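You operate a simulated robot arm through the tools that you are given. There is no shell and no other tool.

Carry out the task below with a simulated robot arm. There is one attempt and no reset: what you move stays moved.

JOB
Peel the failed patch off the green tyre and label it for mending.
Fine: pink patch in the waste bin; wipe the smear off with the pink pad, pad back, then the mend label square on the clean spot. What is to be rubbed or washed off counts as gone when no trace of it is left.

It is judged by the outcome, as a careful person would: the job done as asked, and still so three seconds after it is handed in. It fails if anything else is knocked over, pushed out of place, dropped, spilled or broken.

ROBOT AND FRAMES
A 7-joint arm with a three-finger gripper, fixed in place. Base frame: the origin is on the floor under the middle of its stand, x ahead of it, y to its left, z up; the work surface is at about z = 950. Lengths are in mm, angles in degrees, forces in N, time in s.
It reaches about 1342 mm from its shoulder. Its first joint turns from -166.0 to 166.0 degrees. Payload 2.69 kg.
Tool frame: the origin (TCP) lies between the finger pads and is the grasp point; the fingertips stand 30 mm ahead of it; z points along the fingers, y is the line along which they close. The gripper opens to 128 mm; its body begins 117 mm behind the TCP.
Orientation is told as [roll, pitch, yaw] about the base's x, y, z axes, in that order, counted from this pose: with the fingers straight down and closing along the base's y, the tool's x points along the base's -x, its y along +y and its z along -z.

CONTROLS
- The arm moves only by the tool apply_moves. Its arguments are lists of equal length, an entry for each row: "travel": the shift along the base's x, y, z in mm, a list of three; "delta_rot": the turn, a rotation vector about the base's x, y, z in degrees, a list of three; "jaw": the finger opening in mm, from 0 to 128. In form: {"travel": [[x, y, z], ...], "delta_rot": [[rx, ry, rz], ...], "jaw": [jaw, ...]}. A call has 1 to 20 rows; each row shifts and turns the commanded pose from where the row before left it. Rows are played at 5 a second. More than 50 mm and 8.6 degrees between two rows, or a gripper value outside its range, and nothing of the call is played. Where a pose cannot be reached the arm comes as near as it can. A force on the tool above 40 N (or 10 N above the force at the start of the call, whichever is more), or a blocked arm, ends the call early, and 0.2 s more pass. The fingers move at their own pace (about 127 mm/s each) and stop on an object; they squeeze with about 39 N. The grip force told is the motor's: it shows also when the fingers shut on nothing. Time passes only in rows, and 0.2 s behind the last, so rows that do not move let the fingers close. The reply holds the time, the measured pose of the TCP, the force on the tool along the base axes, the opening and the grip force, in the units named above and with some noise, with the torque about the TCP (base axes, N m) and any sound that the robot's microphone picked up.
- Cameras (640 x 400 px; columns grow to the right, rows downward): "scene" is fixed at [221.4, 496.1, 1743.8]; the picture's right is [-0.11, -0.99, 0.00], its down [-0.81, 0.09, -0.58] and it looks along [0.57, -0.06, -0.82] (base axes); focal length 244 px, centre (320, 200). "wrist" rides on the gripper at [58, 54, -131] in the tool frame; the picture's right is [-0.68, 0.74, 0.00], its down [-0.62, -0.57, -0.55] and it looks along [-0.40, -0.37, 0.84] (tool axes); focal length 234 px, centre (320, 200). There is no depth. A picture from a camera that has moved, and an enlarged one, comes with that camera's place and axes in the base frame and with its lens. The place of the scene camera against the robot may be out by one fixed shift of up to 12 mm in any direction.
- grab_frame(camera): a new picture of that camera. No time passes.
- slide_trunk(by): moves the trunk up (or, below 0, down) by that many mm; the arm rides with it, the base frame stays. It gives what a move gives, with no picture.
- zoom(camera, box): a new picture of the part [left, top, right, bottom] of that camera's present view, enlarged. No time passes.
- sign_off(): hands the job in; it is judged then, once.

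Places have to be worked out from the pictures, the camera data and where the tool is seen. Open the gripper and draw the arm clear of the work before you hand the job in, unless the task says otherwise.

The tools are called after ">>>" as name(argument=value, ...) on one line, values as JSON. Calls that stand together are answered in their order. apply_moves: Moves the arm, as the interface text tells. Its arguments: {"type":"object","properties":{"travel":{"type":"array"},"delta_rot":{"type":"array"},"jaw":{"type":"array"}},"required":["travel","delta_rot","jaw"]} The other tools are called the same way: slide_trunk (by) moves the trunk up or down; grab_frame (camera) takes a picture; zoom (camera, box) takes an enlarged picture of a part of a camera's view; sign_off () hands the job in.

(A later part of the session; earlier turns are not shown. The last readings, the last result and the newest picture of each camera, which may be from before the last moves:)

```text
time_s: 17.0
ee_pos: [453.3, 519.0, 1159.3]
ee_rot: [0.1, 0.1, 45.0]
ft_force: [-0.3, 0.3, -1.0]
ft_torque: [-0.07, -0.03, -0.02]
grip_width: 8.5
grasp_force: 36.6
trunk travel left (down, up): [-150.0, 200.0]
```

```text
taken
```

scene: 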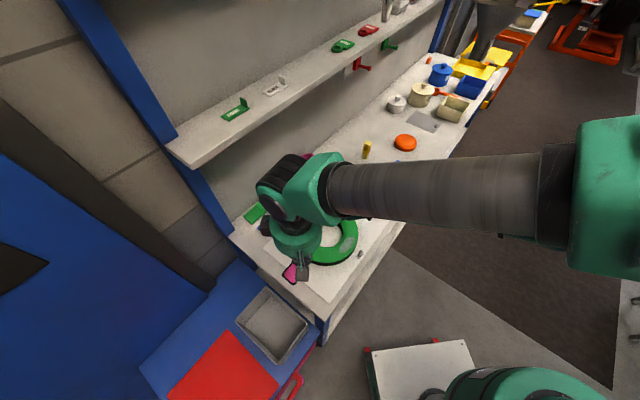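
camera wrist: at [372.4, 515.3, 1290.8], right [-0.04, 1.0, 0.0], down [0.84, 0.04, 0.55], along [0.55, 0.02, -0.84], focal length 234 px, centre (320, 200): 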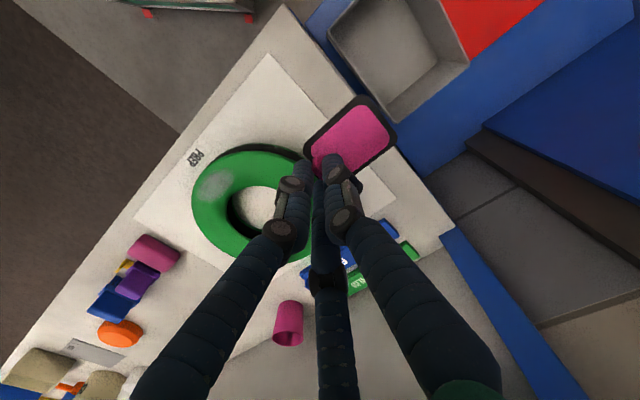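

From both cameras the waste tray rim is at about z 865 with centre about (368, 638). I move so the hanging patch is over the tray centre.

>>> apply_moves(travel=[[-22, 33, 0], [-22, 33, 0], [-22, 33, 0], [0, 0, -30], [0, 0, -30], [0, 0, 0]], delta_rot=[[0, 0, 0], [0, 0, 0], [0, 0, 0], [0, 0, 0], [0, 0, 0], [0, 0, 0]], jaw=[0, 0, 0, 0, 0, 0])

>>> grab_frame(camera="wrist")

>>> zoom(camera="scene", box=[200, 240, 360, 370])

```text
time_s: 18.4
ee_pos: [386.1, 616.9, 1099.7]
ee_rot: [0.0, 0.1, 45.0]
ft_force: [1.2, 0.9, -0.2]
ft_torque: [-0.02, -0.03, 0.02]
grip_width: 8.7
grasp_force: 36.1
trunk travel left (down, up): [-150.0, 200.0]
```

```text
taken
camera wrist: at [306.0, 612.5, 1231.1], right [-0.04, 1.0, 0.0], down [0.84, 0.04, 0.55], along [0.55, 0.02, -0.84], focal length 234 px, centre (320, 200)
```

wrist: 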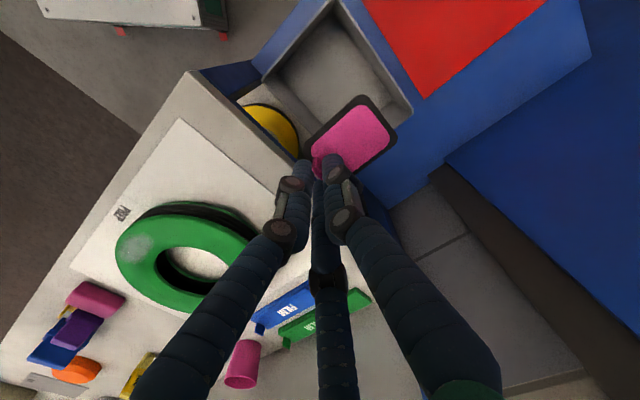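

```text
3.08 times, centred on (280, 305) of scene
camera zoom: at [221.4, 496.1, 1743.8], right [-0.11, -0.99, 0.0], down [-0.81, 0.09, -0.58], along [0.57, -0.06, -0.82], focal length 749 px, centre (443, -123)
```

zoom: 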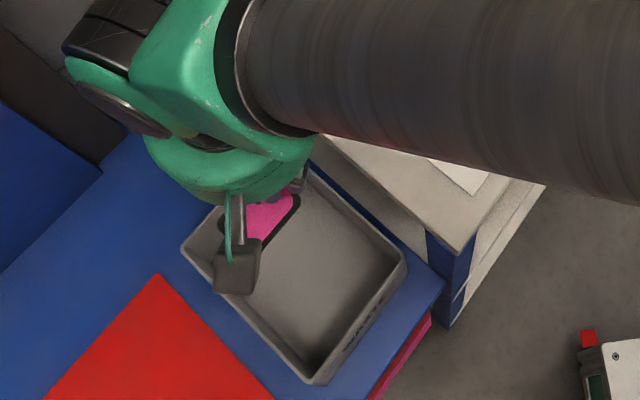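

Tray rim is at about z 850, centre about (364, 643). I nudge slightly toward −u, then lower the patch into the tray with tips just below the rim.

>>> apply_moves(travel=[[-10, 14, 0], [0, 0, -40], [0, 0, -40], [0, 0, -40], [0, 0, -40], [0, 0, -30], [0, 0, -20], [0, 0, 0]], delta_rot=[[0, 0, 0], [0, 0, 0], [0, 0, 0], [0, 0, 0], [0, 0, 0], [0, 0, 0], [0, 0, 0], [0, 0, 0]], jaw=[0, 0, 0, 0, 0, 0, 0, 0])

>>> grab_frame(camera="wrist")

>>> zoom(camera="scene", box=[200, 240, 360, 370])

```text
time_s: 20.2
ee_pos: [374.8, 634.4, 889.8]
ee_rot: [0.0, 0.1, 45.0]
ft_force: [0.6, 0.3, 0.4]
ft_torque: [-0.03, 0.01, 0.01]
grip_width: 8.5
grasp_force: 35.8
trunk travel left (down, up): [-150.0, 200.0]
```

```text
taken
camera wrist: at [295.9, 629.3, 1021.0], right [-0.04, 1.0, 0.0], down [0.84, 0.04, 0.55], along [0.55, 0.02, -0.84], focal length 234 px, centre (320, 200)
```

wrist: 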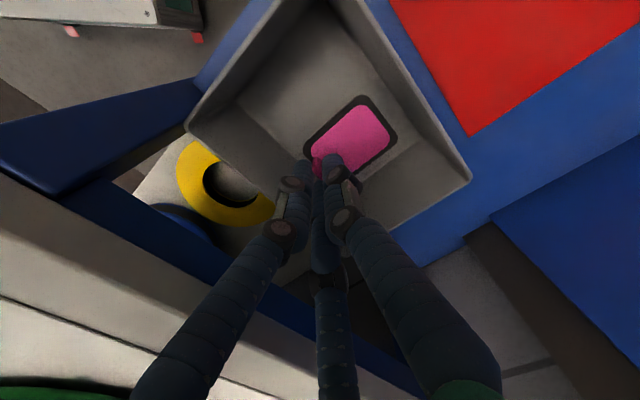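

```text
3.08 times, centred on (280, 305) of scene
camera zoom: at [221.4, 496.1, 1743.8], right [-0.11, -0.99, 0.0], down [-0.81, 0.09, -0.58], along [0.57, -0.06, -0.82], focal length 749 px, centre (443, -123)
```

zoom: 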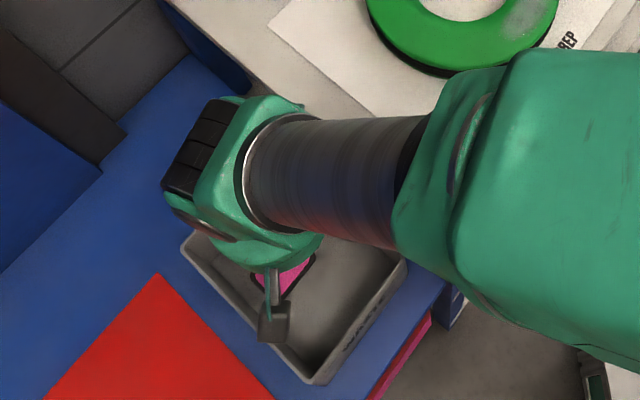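

The patch is well inside the tray walls. I lower 20 mm more, then open the fingers to release.

>>> apply_moves(travel=[[0, 0, -10], [0, 0, -10], [0, 0, 0]], delta_rot=[[0, 0, 0], [0, 0, 0], [0, 0, 0]], jaw=[0, 0, 0])

>>> grab_frame(camera="wrist")

```text
time_s: 21.0
ee_pos: [376.6, 633.0, 869.7]
ee_rot: [0.0, 0.0, 45.0]
ft_force: [0.1, 0.2, -0.2]
ft_torque: [-0.02, -0.04, -0.01]
grip_width: 8.6
grasp_force: 35.9
trunk travel left (down, up): [-150.0, 200.0]
```

```text
taken
camera wrist: at [296.5, 629.4, 1000.4], right [-0.04, 1.0, 0.0], down [0.84, 0.04, 0.55], along [0.55, 0.02, -0.84], focal length 234 px, centre (320, 200)
```

wrist: 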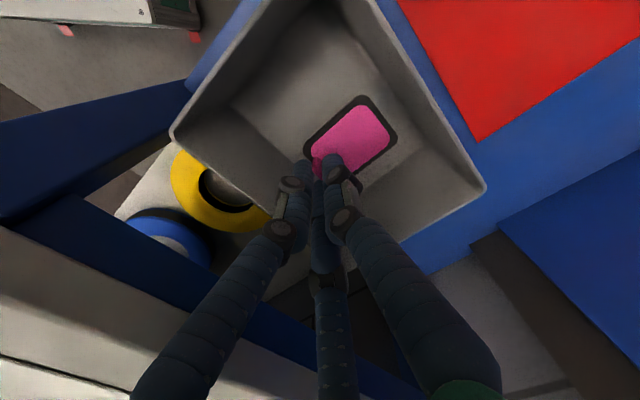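

Clear of contact. I release the patch by opening to 40 mm.

>>> apply_moves(travel=[[0, 0, 0], [0, 0, 0], [0, 0, 0]], delta_rot=[[0, 0, 0], [0, 0, 0], [0, 0, 0]], jaw=[30, 36, 36])

>>> grab_frame(camera="wrist")

```text
time_s: 21.8
ee_pos: [377.9, 632.6, 869.2]
ee_rot: [0.0, 0.1, 45.1]
ft_force: [0.0, 0.5, 0.2]
ft_torque: [0.02, 0.0, 0.0]
grip_width: 36.0
grasp_force: 0.1
trunk travel left (down, up): [-150.0, 200.0]
```

```text
taken
camera wrist: at [296.4, 629.3, 1000.7], right [-0.04, 1.0, 0.0], down [0.84, 0.04, 0.55], along [0.55, 0.02, -0.84], focal length 234 px, centre (320, 200)
```

wrist: 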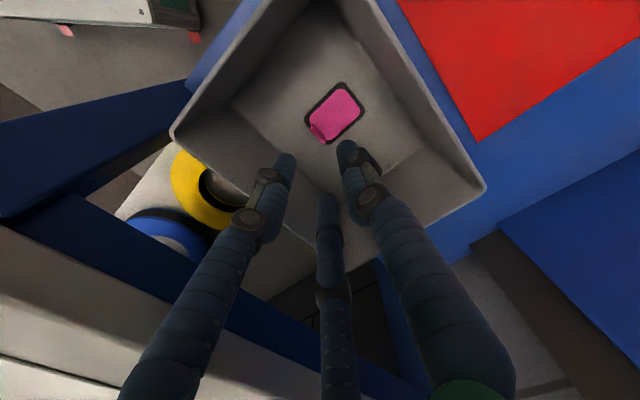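

The patch lies in the waste tray. Now I rise and go over to inspect the pink pad and its clearance from the purple brush.

>>> apply_moves(travel=[[0, 0, 40], [0, 0, 48], [0, 0, 48], [0, 0, 48], [0, 0, 48], [0, 0, 48], [21.6, -36, 0], [21.6, -36, 0], [21.6, -36, 0], [21.6, -36, 0], [21.6, -36, 0], [21.6, -36, 0], [21.6, -36, 0], [21.6, -36, 0], [21.6, -36, 0], [21.6, -36, 0], [21.6, -36, 0], [21.6, -36, -15], [21.6, -36, -20], [21.6, -36, -25]], delta_rot=[[0, 0, 0], [0, 0, 0], [0, 0, 0], [0, 0, 0], [0, 0, 0], [0, 0, 0], [0, 0, 3.2], [0, 0, 3.2], [0, 0, 3.2], [0, 0, 3.2], [0, 0, 3.2], [0, 0, 3.2], [0, 0, 3.2], [0, 0, 3.2], [0, 0, 3.2], [0, 0, 3.2], [0, 0, 3.2], [0, 0, 3.2], [0, 0, 3.3], [0, 0, 3.3]], jaw=[36, 36, 60, 100, 128, 128, 128, 128, 128, 128, 128, 128, 128, 128, 128, 128, 128, 128, 128, 128])

>>> grab_frame(camera="wrist")

>>> grab_frame(camera="scene")

```text
time_s: 26.0
ee_pos: [681.9, 129.1, 1090.5]
ee_rot: [0.0, 0.0, 90.1]
ft_force: [-0.2, 0.6, 0.4]
ft_torque: [0.0, -0.02, 0.02]
grip_width: 127.9
grasp_force: 0.1
trunk travel left (down, up): [-150.0, 200.0]
```

```text
taken
camera wrist: at [627.2, 68.4, 1221.7], right [-0.74, 0.68, 0.0], down [0.56, 0.62, 0.55], along [0.37, 0.4, -0.84], focal length 234 px, centre (320, 200)
```

wrist: 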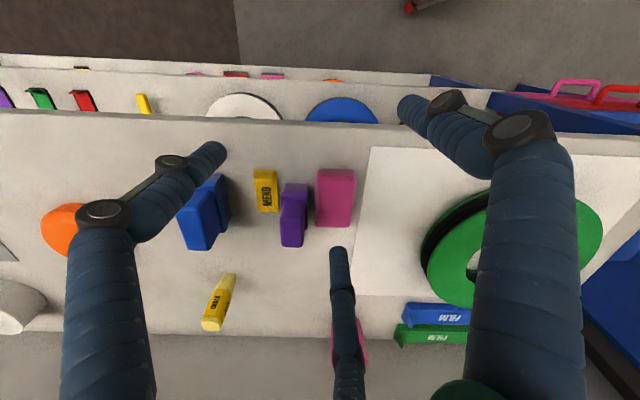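

```text
taken
```

scene: 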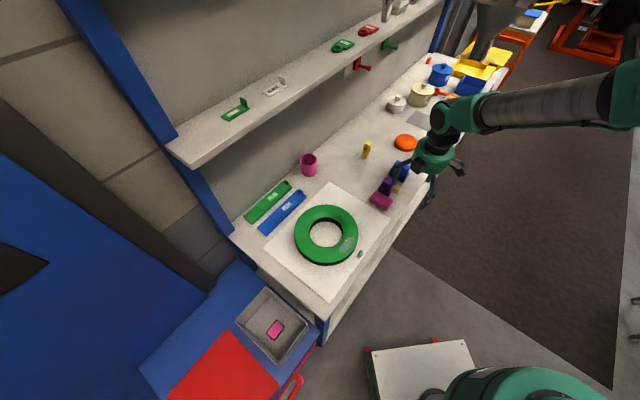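

>>> zoom(camera="wrist", box=[240, 150, 370, 255])

>>> zoom(camera="scene", box=[360, 150, 420, 215])

>>> zoom(camera="scene", box=[300, 200, 380, 270])

>>> zoom(camera="scene", box=[230, 280, 330, 370])

```text
3.81 times, centred on (305, 202) of wrist
camera zoom: at [627.2, 68.4, 1221.7], right [-0.74, 0.68, 0.0], down [0.56, 0.62, 0.55], along [0.37, 0.4, -0.84], focal length 892 px, centre (377, 190)
```

zoom: 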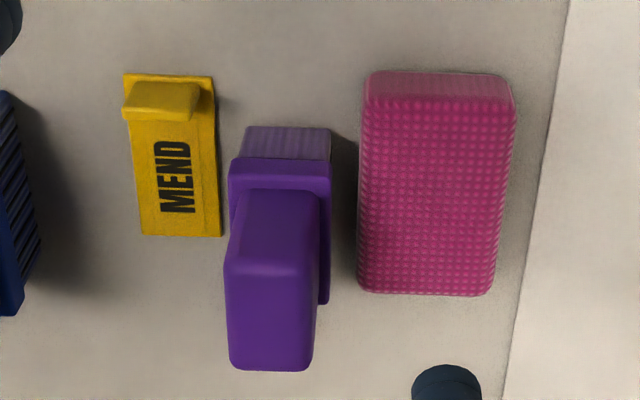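

```text
6.15 times, centred on (390, 182) of scene
camera zoom: at [221.4, 496.1, 1743.8], right [-0.11, -0.99, 0.0], down [-0.81, 0.09, -0.58], along [0.57, -0.06, -0.82], focal length 1499 px, centre (-111, 308)
```

zoom: 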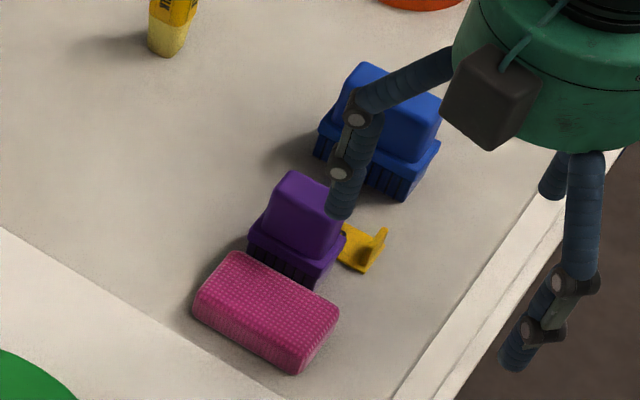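

```text
5.71 times, centred on (340, 235) of scene
camera zoom: at [221.4, 496.1, 1743.8], right [-0.11, -0.99, 0.0], down [-0.81, 0.09, -0.58], along [0.57, -0.06, -0.82], focal length 1392 px, centre (206, 0)
```

zoom: 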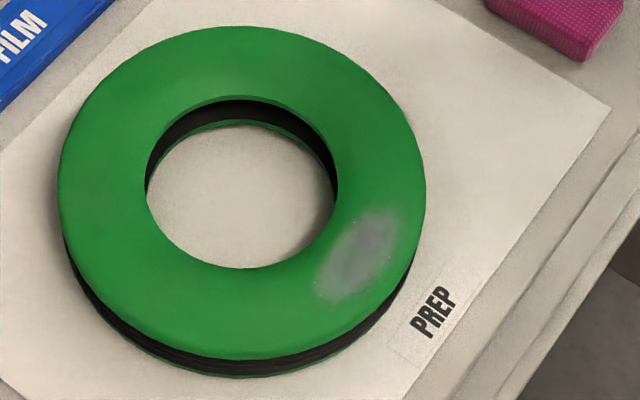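

```text
4.44 times, centred on (280, 325) of scene
camera zoom: at [221.4, 496.1, 1743.8], right [-0.11, -0.99, 0.0], down [-0.81, 0.09, -0.58], along [0.57, -0.06, -0.82], focal length 1082 px, centre (498, -356)
```

zoom: 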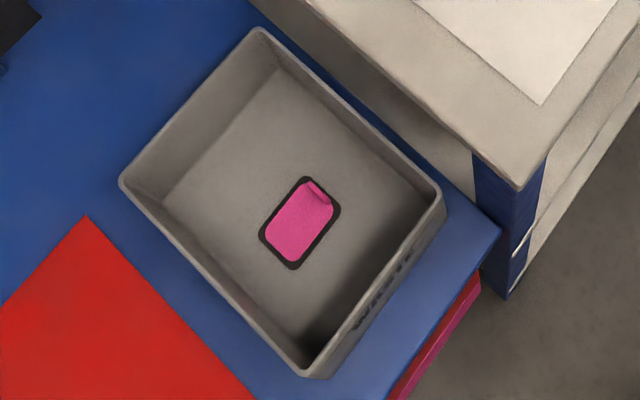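

The patch is in the waste. The pad (about 77 × 47 × 22, centre ~(727, 205)) sits only ~10 mm from the purple brush, too tight for a finger, so I'll first slide the pad ~38 mm toward the bench front by pushing its wall-side end with closed fingers. I turn to yaw −45° behind that end, staying high.

>>> apply_moves(travel=[[5, 7.4, 0], [5, 7.4, 0], [5, 7.4, 0], [5, 7.4, 0], [5, 7.4, 0], [5, 7.4, 0], [5, 7.4, 0], [5, 7.4, 0], [5, 7.4, 0], [5, 7.4, 0], [5, 7.4, 0], [5, 7.4, 0], [5, 7.4, 0], [5, 7.4, 0], [5, 7.4, 0], [6, 7, 0], [0, 0, 0]], delta_rot=[[0, 0, -8.44], [0, 0, -8.44], [0, 0, -8.44], [0, 0, -8.44], [0, 0, -8.44], [0, 0, -8.44], [0, 0, -8.44], [0, 0, -8.44], [0, 0, -8.44], [0, 0, -8.44], [0, 0, -8.44], [0, 0, -8.44], [0, 0, -8.44], [0, 0, -8.44], [0, 0, -8.44], [0, 0, -8.4], [0, 0, 0]], jaw=[128, 128, 100, 60, 30, 0, 0, 0, 0, 0, 0, 0, 0, 0, 0, 0, 0])

>>> grab_frame(camera="wrist")

>>> zoom(camera="scene", box=[350, 100, 470, 220])

```text
time_s: 29.6
ee_pos: [760.4, 248.7, 1088.7]
ee_rot: [0.0, 0.0, -45.0]
ft_force: [0.8, 0.2, -0.9]
ft_torque: [0.02, 0.03, 0.0]
grip_width: 2.2
grasp_force: 31.1
trunk travel left (down, up): [-150.0, 200.0]
```

```text
taken
camera wrist: at [755.5, 327.2, 1220.3], right [1.0, 0.04, 0.0], down [0.03, -0.84, 0.55], along [0.02, -0.55, -0.84], focal length 234 px, centre (320, 200)
```

wrist: 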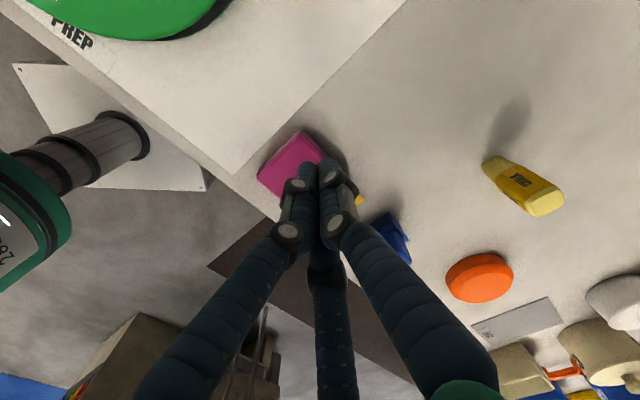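

```text
3.33 times, centred on (410, 160) of scene
camera zoom: at [221.4, 496.1, 1743.8], right [-0.11, -0.99, 0.0], down [-0.81, 0.09, -0.58], along [0.57, -0.06, -0.82], focal length 812 px, centre (20, 333)
```

zoom: 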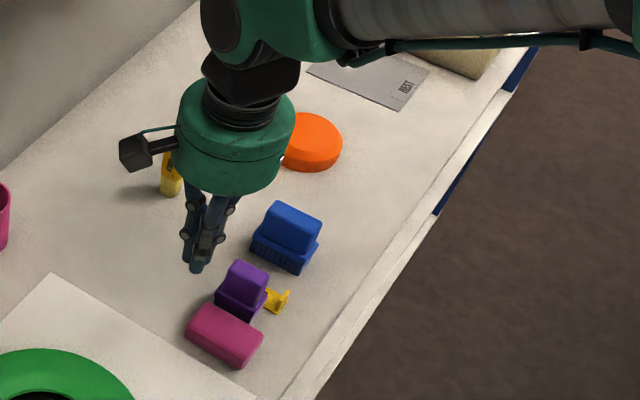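

I'm above the wall-side end of the pad at yaw −45°. I'll descend partway and check clearance to the brush.

>>> apply_moves(travel=[[1, 0, -30], [0, 0, -30], [0, 0, -15], [0, 0, 0]], delta_rot=[[0, 0, 0], [0, 0, 0], [0, 0, 0], [0, 0, 0]], jaw=[0, 0, 0, 0])

>>> zoom(camera="wrist", box=[230, 100, 430, 260])

>>> zoom(camera="scene", box=[360, 150, 430, 215])

```text
time_s: 30.6
ee_pos: [759.8, 245.6, 1015.1]
ee_rot: [0.1, 0.1, -45.1]
ft_force: [0.7, -0.9, -1.0]
ft_torque: [-0.01, 0.0, -0.01]
grip_width: 2.0
grasp_force: 31.3
trunk travel left (down, up): [-150.0, 200.0]
```

```text
2.50 times, centred on (330, 180) of wrist
camera zoom: at [757.0, 324.9, 1145.6], right [1.0, 0.04, 0.0], down [0.04, -0.84, 0.55], along [0.02, -0.55, -0.84], focal length 585 px, centre (295, 250)
```

zoom: 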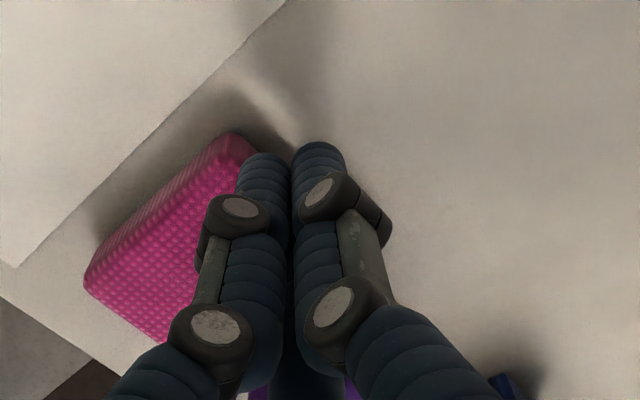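

```text
6.15 times, centred on (395, 182) of scene
camera zoom: at [221.4, 496.1, 1743.8], right [-0.11, -0.99, 0.0], down [-0.81, 0.09, -0.58], along [0.57, -0.06, -0.82], focal length 1499 px, centre (-142, 308)
```

zoom: 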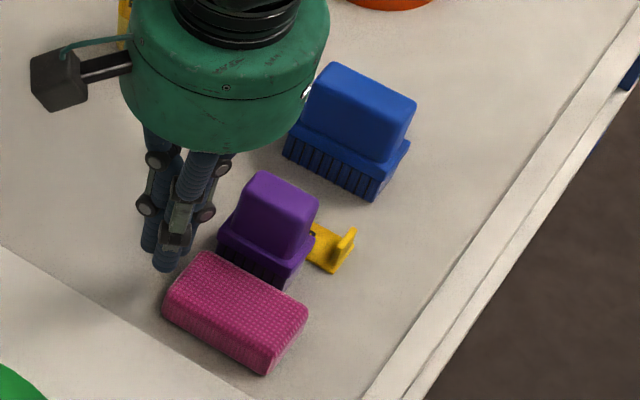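

The finger cluster is just behind the pad's wall-side end, clear of the brush. I back off 3 mm, lower to 6 mm above the bench, then push gently toward the front.

>>> apply_moves(travel=[[2, 2, 0], [0, 0, -15], [0, 0, -14], [0, 0, 0]], delta_rot=[[0, 0, 0], [0, 0, 0], [0, 0, 0], [0, 0, 0]], jaw=[0, 0, 0, 0])

>>> zoom(camera="wrist", box=[230, 100, 430, 260])

>>> zoom(camera="scene", box=[360, 150, 430, 215])

```text
time_s: 31.6
ee_pos: [762.1, 249.2, 985.6]
ee_rot: [0.0, 0.0, -45.0]
ft_force: [0.5, -0.1, 0.1]
ft_torque: [-0.01, 0.03, -0.01]
grip_width: 2.0
grasp_force: 30.9
trunk travel left (down, up): [-150.0, 200.0]
```

```text
2.50 times, centred on (330, 180) of wrist
camera zoom: at [758.2, 328.0, 1116.5], right [1.0, 0.04, 0.0], down [0.04, -0.84, 0.55], along [0.02, -0.55, -0.84], focal length 585 px, centre (295, 250)
```

zoom: 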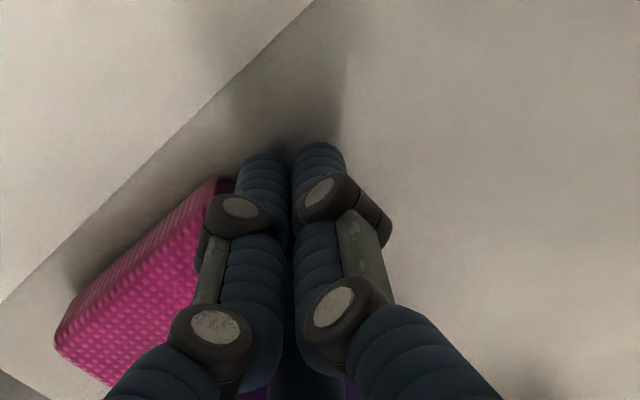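

```text
6.15 times, centred on (395, 182) of scene
camera zoom: at [221.4, 496.1, 1743.8], right [-0.11, -0.99, 0.0], down [-0.81, 0.09, -0.58], along [0.57, -0.06, -0.82], focal length 1499 px, centre (-142, 308)
```

zoom: 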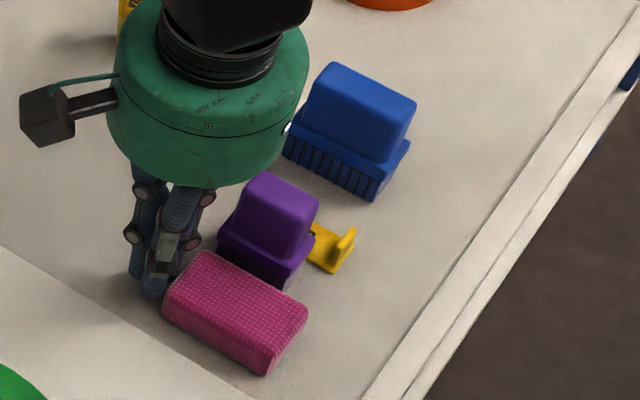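

Clear behind the pad. I push 22 mm worth of travel first and check.

>>> apply_moves(travel=[[-3.5, -3.5, 0], [-3.5, -3.5, 0], [-3.5, -3.5, 0], [-3.5, -3.5, 0], [-2, -2, 0], [0, 0, 0]], delta_rot=[[0, 0, 0], [0, 0, 0], [0, 0, 0], [0, 0, 0], [0, 0, 0], [0, 0, 0]], jaw=[0, 0, 0, 0, 0, 0])

>>> zoom(camera="scene", box=[360, 150, 430, 215])

>>> zoom(camera="wrist", box=[200, 100, 430, 280])

```text
time_s: 33.0
ee_pos: [746.2, 231.9, 985.7]
ee_rot: [0.0, 0.0, -45.0]
ft_force: [0.3, -0.7, 0.1]
ft_torque: [0.01, -0.02, -0.01]
grip_width: 2.1
grasp_force: 30.9
trunk travel left (down, up): [-150.0, 200.0]
```

```text
6.15 times, centred on (395, 182) of scene
camera zoom: at [221.4, 496.1, 1743.8], right [-0.11, -0.99, 0.0], down [-0.81, 0.09, -0.58], along [0.57, -0.06, -0.82], focal length 1499 px, centre (-142, 308)
```

zoom: 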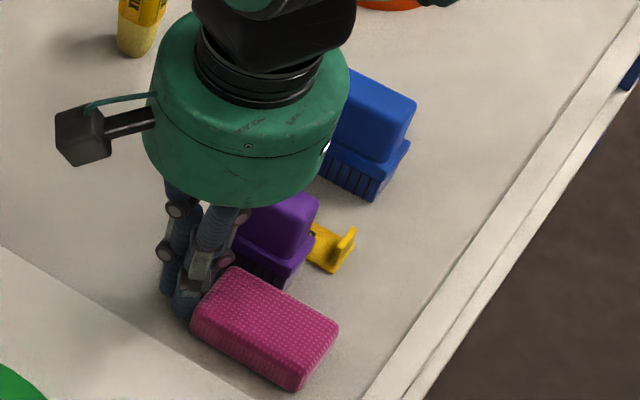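

```text
2.22 times, centred on (315, 190) of wrist
camera zoom: at [742.1, 311.5, 1116.9], right [1.0, 0.04, 0.0], down [0.04, -0.84, 0.55], along [0.02, -0.55, -0.84], focal length 520 px, centre (331, 222)
```

zoom: 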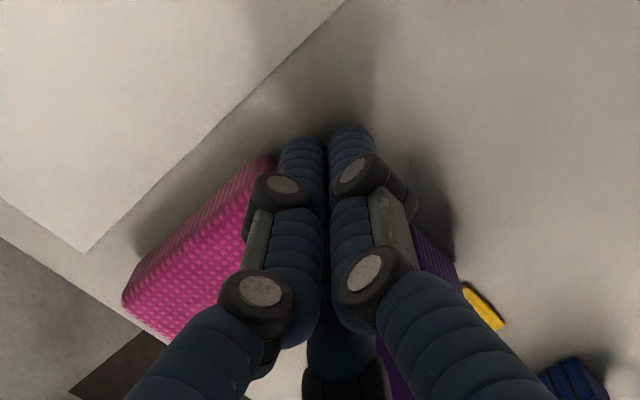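

The pad slides straight and the brush is untouched. I push the remaining ~22 mm.

>>> apply_moves(travel=[[-3.5, -3.5, 0], [-3.5, -3.5, 0], [-3.5, -3.5, 0], [-3.5, -3.5, 0], [-2, -2, 0], [0, 0, 0]], delta_rot=[[0, 0, 0], [0, 0, 0], [0, 0, 0], [0, 0, 0], [0, 0, 0], [0, 0, 0]], jaw=[0, 0, 0, 0, 0, 0])

>>> zoom(camera="scene", box=[360, 150, 430, 215])

>>> zoom(camera="wrist", box=[200, 100, 430, 280])

```text
time_s: 34.4
ee_pos: [730.3, 218.1, 985.4]
ee_rot: [-0.1, 0.0, -45.1]
ft_force: [-0.4, -0.1, 0.6]
ft_torque: [0.02, -0.02, 0.01]
grip_width: 2.2
grasp_force: 31.1
trunk travel left (down, up): [-150.0, 200.0]
```

```text
6.15 times, centred on (395, 182) of scene
camera zoom: at [221.4, 496.1, 1743.8], right [-0.11, -0.99, 0.0], down [-0.81, 0.09, -0.58], along [0.57, -0.06, -0.82], focal length 1499 px, centre (-142, 308)
```

zoom: 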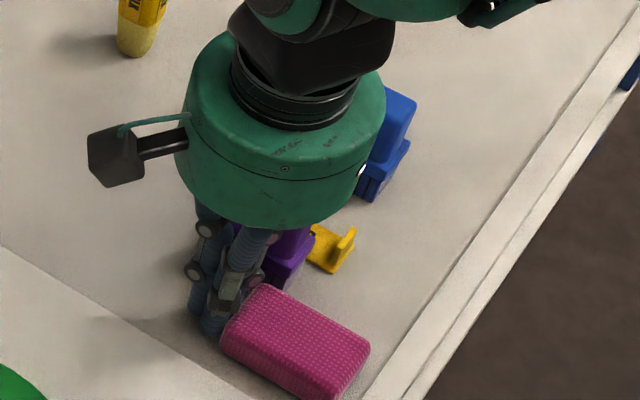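

```text
2.22 times, centred on (315, 190) of wrist
camera zoom: at [726.1, 296.8, 1116.0], right [1.0, 0.04, 0.0], down [0.04, -0.84, 0.55], along [0.02, -0.55, -0.84], focal length 520 px, centre (331, 222)
```

zoom: 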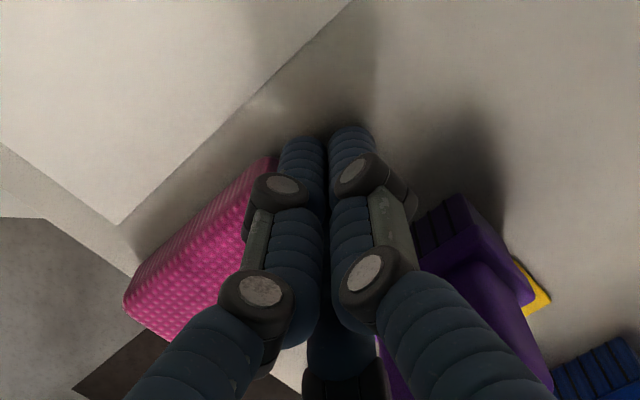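

The pad is now about 38 mm nearer the front, past most of the brush. I back off, rise, open the fingers to 128 and look at the pad's new place from above.

>>> apply_moves(travel=[[4.2, 4.2, 0], [0, 0, 40], [0, 0, 40], [-10, -12, 25], [-16, -18, 20], [0, 0, 0]], delta_rot=[[0, 0, 0], [0, 0, 0], [0, 0, 0], [0, 0, 0], [0, 0, 0], [0, 0, 0]], jaw=[0, 0, 0, 60, 128, 128])

>>> grab_frame(camera="wrist")

>>> zoom(camera="wrist", box=[230, 100, 400, 250])

>>> zoom(camera="scene", box=[360, 150, 430, 215])

```text
time_s: 35.8
ee_pos: [706.2, 192.5, 1110.3]
ee_rot: [0.0, 0.1, -45.0]
ft_force: [0.0, 0.1, 0.3]
ft_torque: [0.05, -0.06, -0.03]
grip_width: 128.1
grasp_force: 0.1
trunk travel left (down, up): [-150.0, 200.0]
```

```text
taken
camera wrist: at [701.4, 271.5, 1240.8], right [1.0, 0.04, 0.0], down [0.04, -0.84, 0.55], along [0.02, -0.55, -0.84], focal length 234 px, centre (320, 200)
```

wrist: 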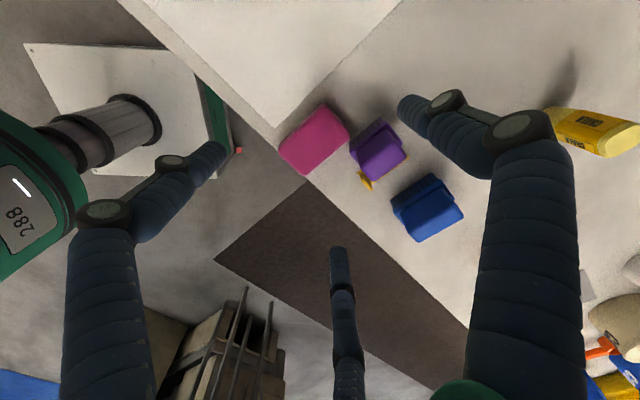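

```text
2.67 times, centred on (315, 175) of wrist
camera zoom: at [701.4, 271.5, 1240.8], right [1.0, 0.04, 0.0], down [0.04, -0.84, 0.55], along [0.02, -0.55, -0.84], focal length 624 px, centre (333, 267)
```

zoom: 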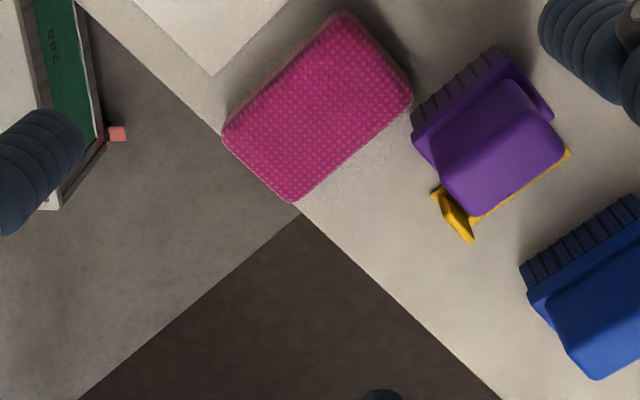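

```text
6.15 times, centred on (395, 182) of scene
camera zoom: at [221.4, 496.1, 1743.8], right [-0.11, -0.99, 0.0], down [-0.81, 0.09, -0.58], along [0.57, -0.06, -0.82], focal length 1499 px, centre (-142, 308)
```

zoom: 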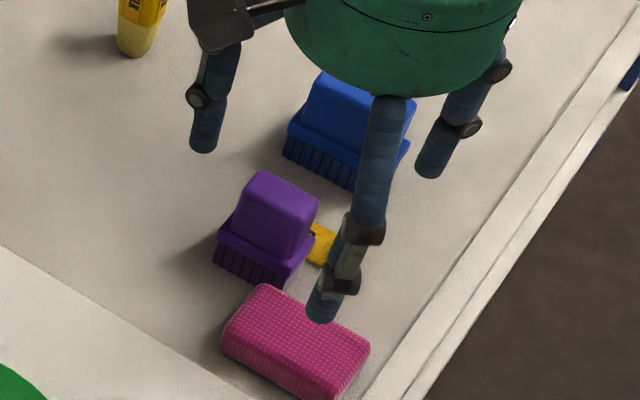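

The pad's centre is now about (698, 177), still fully on the bench (front edge has ~13 mm to spare), and the brush hasn't moved. I'll take it with the thumb on its wall-side end and the two fingers on its long sides: move to (705, 184.5), jaw 74, and descend.

>>> apply_moves(travel=[[-3.3, -6.7, 0], [0, 0, -40], [0, 0, -40], [0, 0, -15], [0, 0, 0]], delta_rot=[[0, 0, 0], [0, 0, 0], [0, 0, 0], [0, 0, 0], [0, 0, 0]], jaw=[74, 74, 74, 74, 74])

>>> zoom(camera="wrist", box=[200, 60, 440, 260])

>>> zoom(camera="scene", box=[360, 150, 430, 215])

```text
time_s: 37.0
ee_pos: [705.9, 187.1, 1017.0]
ee_rot: [0.0, 0.1, -44.9]
ft_force: [0.0, -0.2, 0.0]
ft_torque: [-0.02, -0.02, -0.01]
grip_width: 73.8
grasp_force: 0.1
trunk travel left (down, up): [-150.0, 200.0]
```

```text
2.00 times, centred on (320, 160) of wrist
camera zoom: at [701.8, 266.0, 1147.3], right [1.0, 0.04, 0.0], down [0.04, -0.84, 0.55], along [0.02, -0.55, -0.84], focal length 468 px, centre (320, 280)
```

zoom: 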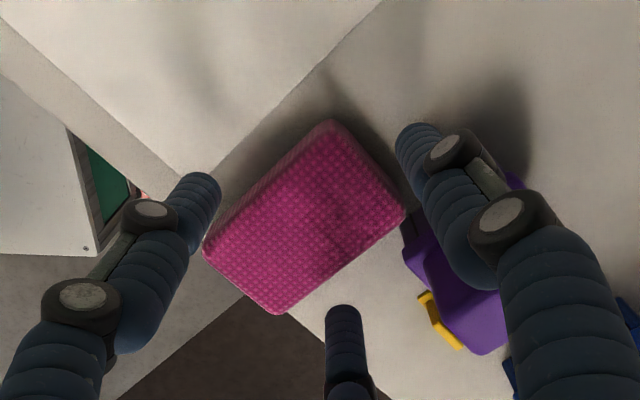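

```text
6.15 times, centred on (395, 182) of scene
camera zoom: at [221.4, 496.1, 1743.8], right [-0.11, -0.99, 0.0], down [-0.81, 0.09, -0.58], along [0.57, -0.06, -0.82], focal length 1499 px, centre (-142, 308)
```

zoom: 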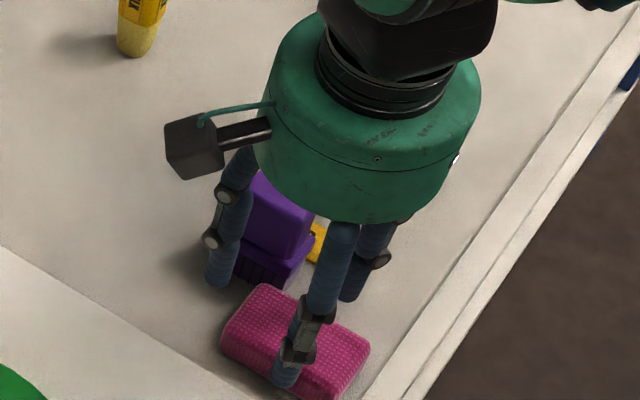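

Alignment is right: the fingers straddle the pad. I lower to tips ~7 mm above the bench and close.

>>> apply_moves(travel=[[0.7, -0.7, -14], [0, 0, -14], [0, 0, 0], [0, 0, 0], [0, 0, 0], [0, 0, 0]], delta_rot=[[0, 0, 0], [0, 0, 0], [0, 0, 0], [0, 0, 0], [0, 0, 0], [0, 0, 0]], jaw=[74, 74, 60, 40, 40, 40])

>>> zoom(camera="wrist", box=[200, 60, 440, 260])

>>> zoom(camera="scene", box=[360, 150, 430, 215])

```text
time_s: 38.4
ee_pos: [706.4, 187.1, 988.3]
ee_rot: [0.0, -0.1, -45.0]
ft_force: [0.1, 0.4, -1.1]
ft_torque: [0.01, 0.01, -0.01]
grip_width: 58.3
grasp_force: 13.4
trunk travel left (down, up): [-150.0, 200.0]
```

```text
2.00 times, centred on (320, 160) of wrist
camera zoom: at [703.0, 265.2, 1118.3], right [1.0, 0.04, 0.0], down [0.04, -0.84, 0.55], along [0.02, -0.55, -0.84], focal length 468 px, centre (320, 280)
```

zoom: 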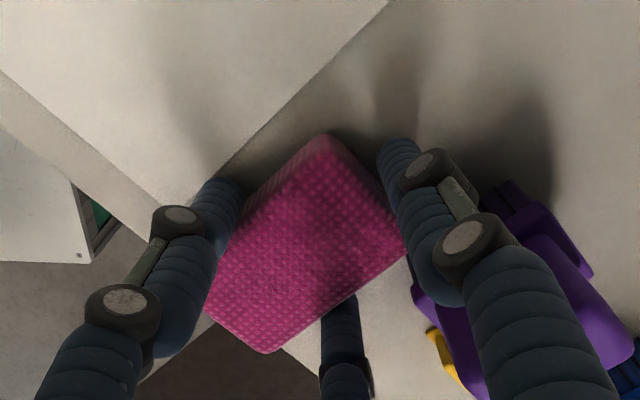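

```text
6.15 times, centred on (395, 182) of scene
camera zoom: at [221.4, 496.1, 1743.8], right [-0.11, -0.99, 0.0], down [-0.81, 0.09, -0.58], along [0.57, -0.06, -0.82], focal length 1499 px, centre (-142, 308)
```

zoom: 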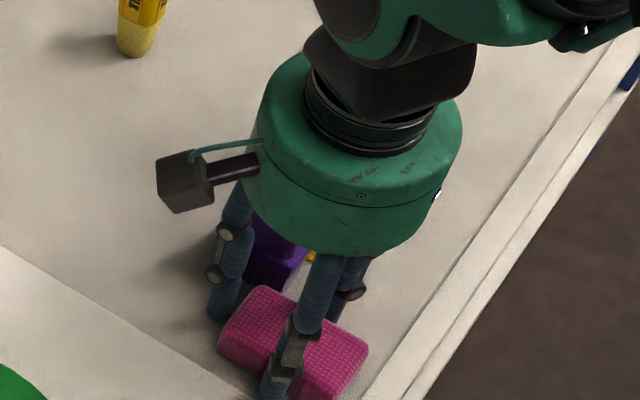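

The fingers have stopped on the pad at 58 mm. I tighten the grip fully and test-lift.

>>> apply_moves(travel=[[0, 0, 0], [0, 0, 0], [0, 0, 0]], delta_rot=[[0, 0, 0], [0, 0, 0], [0, 0, 0]], jaw=[20, 0, 0])

>>> zoom(camera="wrist", box=[200, 60, 440, 260])

```text
time_s: 39.2
ee_pos: [708.2, 186.6, 986.7]
ee_rot: [0.0, 0.0, -45.0]
ft_force: [-0.3, -0.3, 0.8]
ft_torque: [0.03, -0.02, 0.02]
grip_width: 57.0
grasp_force: 38.6
trunk travel left (down, up): [-150.0, 200.0]
```

```text
2.00 times, centred on (320, 160) of wrist
camera zoom: at [703.0, 265.2, 1118.3], right [1.0, 0.04, 0.0], down [0.04, -0.84, 0.55], along [0.02, -0.55, -0.84], focal length 468 px, centre (320, 280)
```

zoom: 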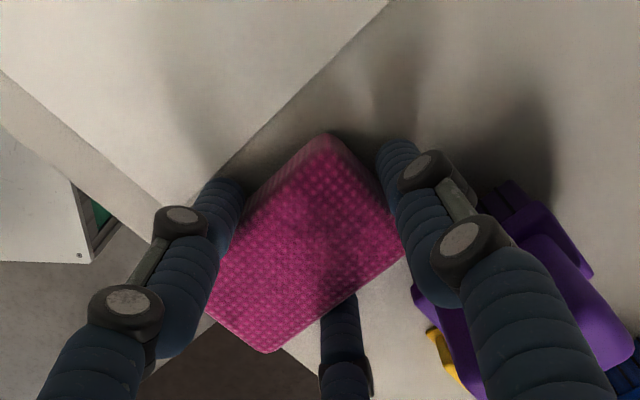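

Firm grip at 57.0 mm with 38.6 N. I lift slowly and check that the pad comes level.

>>> apply_moves(travel=[[0, 0, 5], [0, 0, 15], [0, 0, 30], [0, 0, 40], [0, 0, 40], [0, 0, 0]], delta_rot=[[0, 0, 0], [0, 0, 0], [0, 0, 0], [0, 0, 0], [0, 0, 0], [0, 0, 0]], jaw=[0, 0, 0, 0, 0, 0])

>>> grab_frame(camera="wrist")

>>> zoom(camera="scene", box=[350, 120, 450, 215])

```text
time_s: 40.6
ee_pos: [707.6, 184.3, 1120.7]
ee_rot: [0.0, 0.0, -45.1]
ft_force: [-0.5, 0.0, -0.4]
ft_torque: [0.01, -0.03, -0.02]
grip_width: 57.5
grasp_force: 38.8
trunk travel left (down, up): [-150.0, 200.0]
```

```text
taken
camera wrist: at [702.6, 262.4, 1251.4], right [1.0, 0.04, 0.0], down [0.04, -0.84, 0.55], along [0.02, -0.55, -0.84], focal length 234 px, centre (320, 200)
```

wrist: 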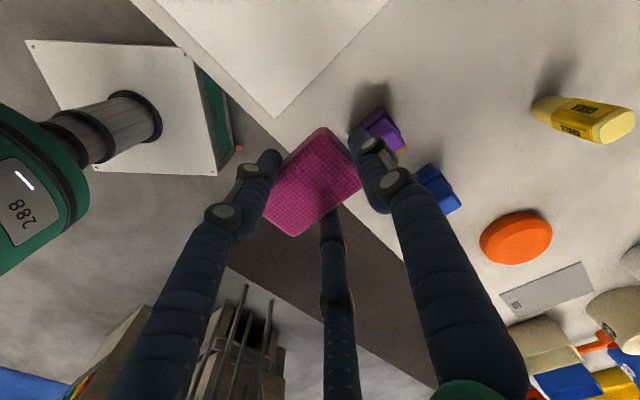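

```text
4.21 times, centred on (400, 168) of scene
camera zoom: at [221.4, 496.1, 1743.8], right [-0.11, -0.99, 0.0], down [-0.81, 0.09, -0.58], along [0.57, -0.06, -0.82], focal length 1025 px, centre (-17, 337)
```

zoom: 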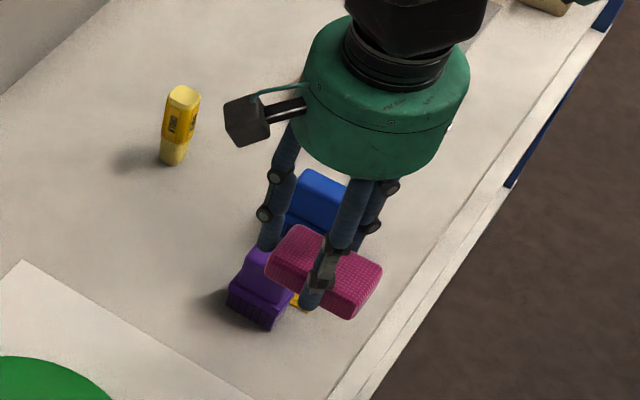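

The pad is lifted level. I carry it over the smear (pad centre above (543, 374)), staying 80 mm up.

>>> apply_moves(travel=[[-26.2, 32.8, 0], [-26.2, 32.8, 0], [-26.2, 32.8, 0], [-26.2, 32.8, 0], [-26.2, 32.8, 0], [-25, 33, 0], [0, 0, -25], [0, 0, 0]], delta_rot=[[0, 0, 0], [0, 0, 0], [0, 0, 0], [0, 0, 0], [0, 0, 0], [0, 0, 0], [0, 0, 0], [0, 0, 0]], jaw=[0, 0, 0, 0, 0, 0, 0, 0])

>>> grab_frame(camera="wrist")

>>> zoom(camera="scene", box=[280, 160, 420, 280])

```text
time_s: 42.4
ee_pos: [551.2, 382.3, 1091.9]
ee_rot: [0.0, -0.1, -45.0]
ft_force: [-0.1, 0.5, -0.4]
ft_torque: [0.0, 0.01, 0.05]
grip_width: 57.0
grasp_force: 39.1
trunk travel left (down, up): [-150.0, 200.0]
```

```text
taken
camera wrist: at [546.1, 461.4, 1222.6], right [1.0, 0.04, 0.0], down [0.04, -0.84, 0.55], along [0.02, -0.55, -0.84], focal length 234 px, centre (320, 200)
```

wrist: 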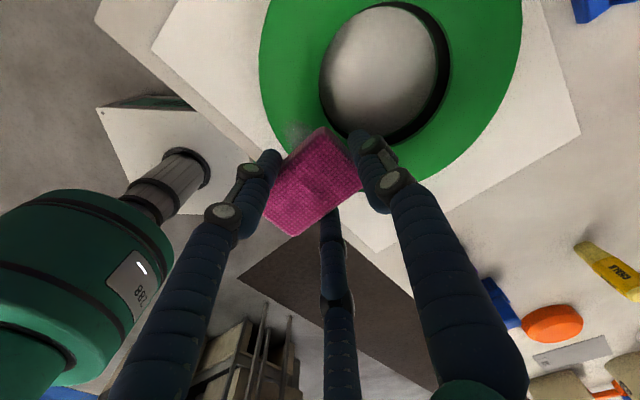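

```text
3.33 times, centred on (350, 220) of scene
camera zoom: at [221.4, 496.1, 1743.8], right [-0.11, -0.99, 0.0], down [-0.81, 0.09, -0.58], along [0.57, -0.06, -0.82], focal length 812 px, centre (220, 133)
```

zoom: 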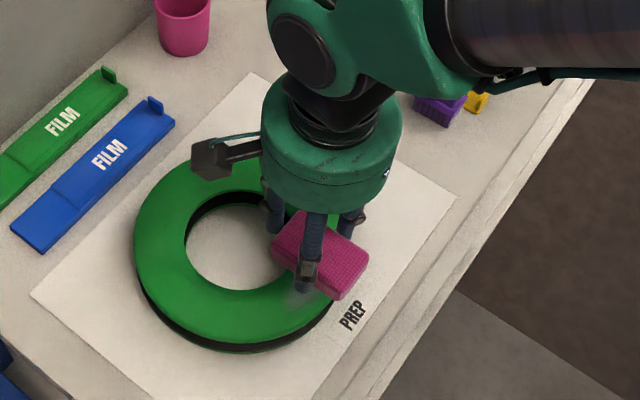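

The pad is above the smear. I descend in decreasing steps watching the force for contact.

>>> apply_moves(travel=[[0, 0, -25], [0, 0, -15], [0, 0, -5], [0, 0, -3], [0, 0, 0]], delta_rot=[[0, 0, 0], [0, 0, 0], [0, 0, 0], [0, 0, 0], [0, 0, 0]], jaw=[0, 0, 0, 0, 0])

>>> zoom(camera="wrist", box=[200, 60, 440, 260])

```text
time_s: 43.6
ee_pos: [549.5, 382.2, 1043.5]
ee_rot: [0.0, 0.0, -45.1]
ft_force: [0.0, 0.4, 0.2]
ft_torque: [0.03, 0.03, -0.03]
grip_width: 57.1
grasp_force: 38.9
trunk travel left (down, up): [-150.0, 200.0]
```

```text
2.00 times, centred on (320, 160) of wrist
camera zoom: at [545.1, 461.3, 1174.6], right [1.0, 0.04, 0.0], down [0.04, -0.84, 0.55], along [0.02, -0.55, -0.84], focal length 468 px, centre (320, 280)
```

zoom: 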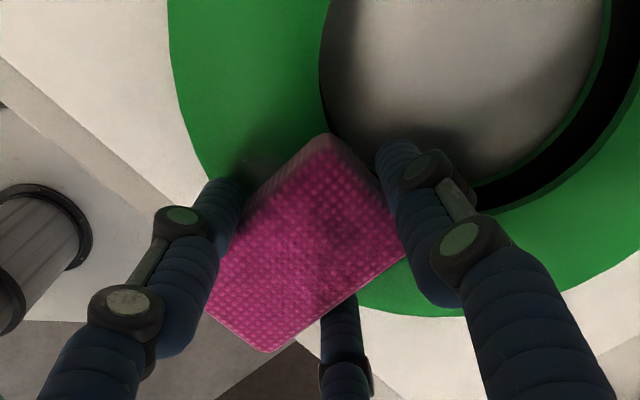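

Not yet in contact at 1043.5. I continue in 1.5 mm steps.

>>> apply_moves(travel=[[0, 0, -1.5], [0, 0, -1.5], [0, 0, -1.5], [0, 0, 0]], delta_rot=[[0, 0, 0], [0, 0, 0], [0, 0, 0], [0, 0, 0]], jaw=[0, 0, 0, 0])

```text
time_s: 44.6
ee_pos: [550.6, 383.6, 1040.5]
ee_rot: [0.2, 0.0, -45.0]
ft_force: [-1.0, -3.9, 13.6]
ft_torque: [-0.27, 0.24, 0.02]
grip_width: 56.9
grasp_force: 39.4
trunk travel left (down, up): [-150.0, 200.0]
```

Contact at TCP z ≈ 1040 with 13.6 N. I ease off 0.7 mm and make a gentle stroke along the smear to see the force and whether the tyre stays put.

>>> apply_moves(travel=[[0, 0, 0.7], [4, -4, 0], [4, -4, 0], [4, -4, 0], [4, -4, 0], [0, 0, 0]], delta_rot=[[0, 0, 0], [0, 0, 0], [0, 0, 0], [0, 0, 0], [0, 0, 0], [0, 0, 0]], jaw=[0, 0, 0, 0, 0, 0])

>>> zoom(camera="scene", box=[280, 180, 400, 280])

```text
time_s: 46.0
ee_pos: [565.7, 363.8, 1040.0]
ee_rot: [0.0, 0.0, -44.9]
ft_force: [-1.5, 2.0, 5.4]
ft_torque: [0.01, 0.05, -0.08]
grip_width: 56.9
grasp_force: 38.8
trunk travel left (down, up): [-150.0, 200.0]
```

```text
4.00 times, centred on (340, 230) of scene
camera zoom: at [221.4, 496.1, 1743.8], right [-0.11, -0.99, 0.0], down [-0.81, 0.09, -0.58], along [0.57, -0.06, -0.82], focal length 974 px, centre (240, 80)
```

zoom: 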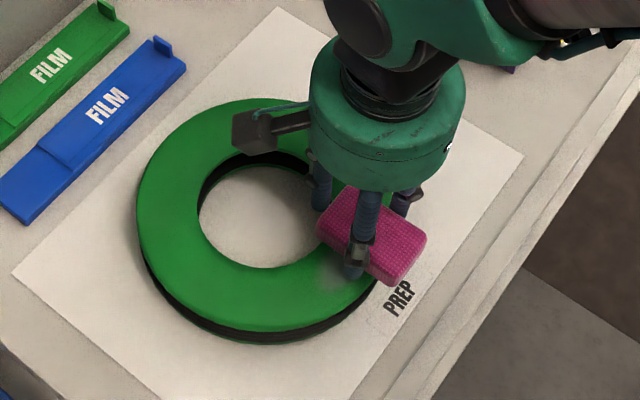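

Steady light contact (5 N down, ~2.5 N drag) and the tyre isn't moving. I now do back-and-forth strokes along the smear.

>>> apply_moves(travel=[[-4, 4, 0], [-4, 4, 0], [-4, 4, 0], [-4, 4, 0], [-4, 4, 0], [-4, 4, 0], [-4, 4, 0], [-4, 4, 0], [4, -4, 0], [4, -4, 0], [4, -4, 0], [4, -4, 0], [4, -4, 0], [4, -4, 0], [4, -4, 0], [4, -4, 0]], delta_rot=[[0, 0, 0], [0, 0, 0], [0, 0, 0], [0, 0, 0], [0, 0, 0], [0, 0, 0], [0, 0, 0], [0, 0, 0], [0, 0, 0], [0, 0, 0], [0, 0, 0], [0, 0, 0], [0, 0, 0], [0, 0, 0], [0, 0, 0], [0, 0, 0]], jaw=[0, 0, 0, 0, 0, 0, 0, 0, 0, 0, 0, 0, 0, 0, 0, 0])

>>> zoom(camera="scene", box=[280, 180, 400, 280])

```text
time_s: 49.4
ee_pos: [565.5, 365.7, 1040.4]
ee_rot: [0.0, 0.0, -45.0]
ft_force: [-2.7, 3.5, 9.6]
ft_torque: [0.03, 0.28, -0.08]
grip_width: 57.1
grasp_force: 38.6
trunk travel left (down, up): [-150.0, 200.0]
```

```text
4.00 times, centred on (340, 230) of scene
camera zoom: at [221.4, 496.1, 1743.8], right [-0.11, -0.99, 0.0], down [-0.81, 0.09, -0.58], along [0.57, -0.06, -0.82], focal length 974 px, centre (240, 80)
```

zoom: 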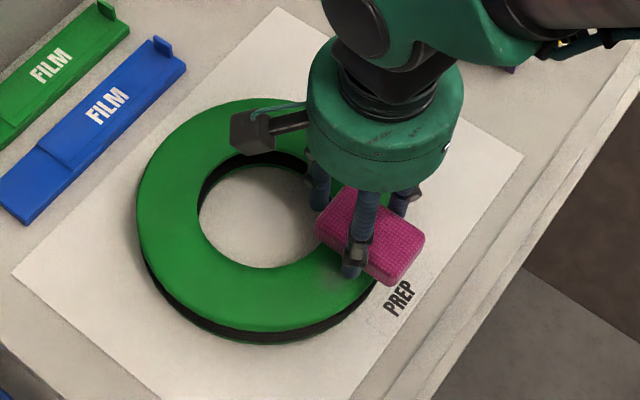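

The visible part of the smear has faded and the tyre is where it was. I continue with more strokes, adding a small radial shift.

>>> apply_moves(travel=[[-5, 5, 0], [-5, 5, 0], [-5, 5, 0], [-5, 5, 0], [-5, 5, 0], [-5, 5, 0], [-4, 4, 0], [4, 4, 0], [5, -5, 0], [5, -5, 0], [5, -5, 0], [5, -5, 0], [5, -5, 0], [5, -5, 0], [4, -4, 0], [-4, -4, 0]], delta_rot=[[0, 0, 0], [0, 0, 0], [0, 0, 0], [0, 0, 0], [0, 0, 0], [0, 0, 0], [0, 0, 0], [0, 0, 0], [0, 0, 0], [0, 0, 0], [0, 0, 0], [0, 0, 0], [0, 0, 0], [0, 0, 0], [0, 0, 0], [0, 0, 0]], jaw=[0, 0, 0, 0, 0, 0, 0, 0, 0, 0, 0, 0, 0, 0, 0, 0])

>>> apply_moves(travel=[[-5, 5, 0], [-5, 5, 0], [-5, 5, 0], [-5, 5, 0], [-5, 5, 0], [-5, 5, 0], [-4, 4, 0], [-4, -4, 0], [5, -5, 0], [5, -5, 0], [5, -5, 0], [5, -5, 0], [5, -5, 0], [5, -5, 0], [4, -4, 0], [4, 4, 0]], delta_rot=[[0, 0, 0], [0, 0, 0], [0, 0, 0], [0, 0, 0], [0, 0, 0], [0, 0, 0], [0, 0, 0], [0, 0, 0], [0, 0, 0], [0, 0, 0], [0, 0, 0], [0, 0, 0], [0, 0, 0], [0, 0, 0], [0, 0, 0], [0, 0, 0]], jaw=[0, 0, 0, 0, 0, 0, 0, 0, 0, 0, 0, 0, 0, 0, 0, 0])

>>> zoom(camera="scene", box=[280, 180, 400, 280])

```text
time_s: 52.8
ee_pos: [566.1, 365.1, 1041.8]
ee_rot: [0.0, 0.0, -45.0]
ft_force: [-0.2, 0.2, -1.5]
ft_torque: [0.03, 0.02, 0.0]
grip_width: 57.0
grasp_force: 39.1
trunk travel left (down, up): [-150.0, 200.0]
```

```text
time_s: 56.2
ee_pos: [568.3, 364.4, 1040.8]
ee_rot: [0.0, 0.0, -45.0]
ft_force: [-0.8, -0.3, 2.6]
ft_torque: [-0.08, 0.07, 0.03]
grip_width: 57.3
grasp_force: 38.8
trunk travel left (down, up): [-150.0, 200.0]
```

```text
4.00 times, centred on (340, 230) of scene
camera zoom: at [221.4, 496.1, 1743.8], right [-0.11, -0.99, 0.0], down [-0.81, 0.09, -0.58], along [0.57, -0.06, -0.82], focal length 974 px, centre (240, 80)
```

zoom: 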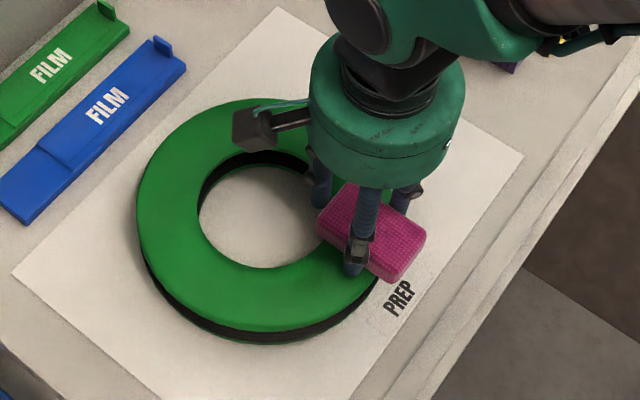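

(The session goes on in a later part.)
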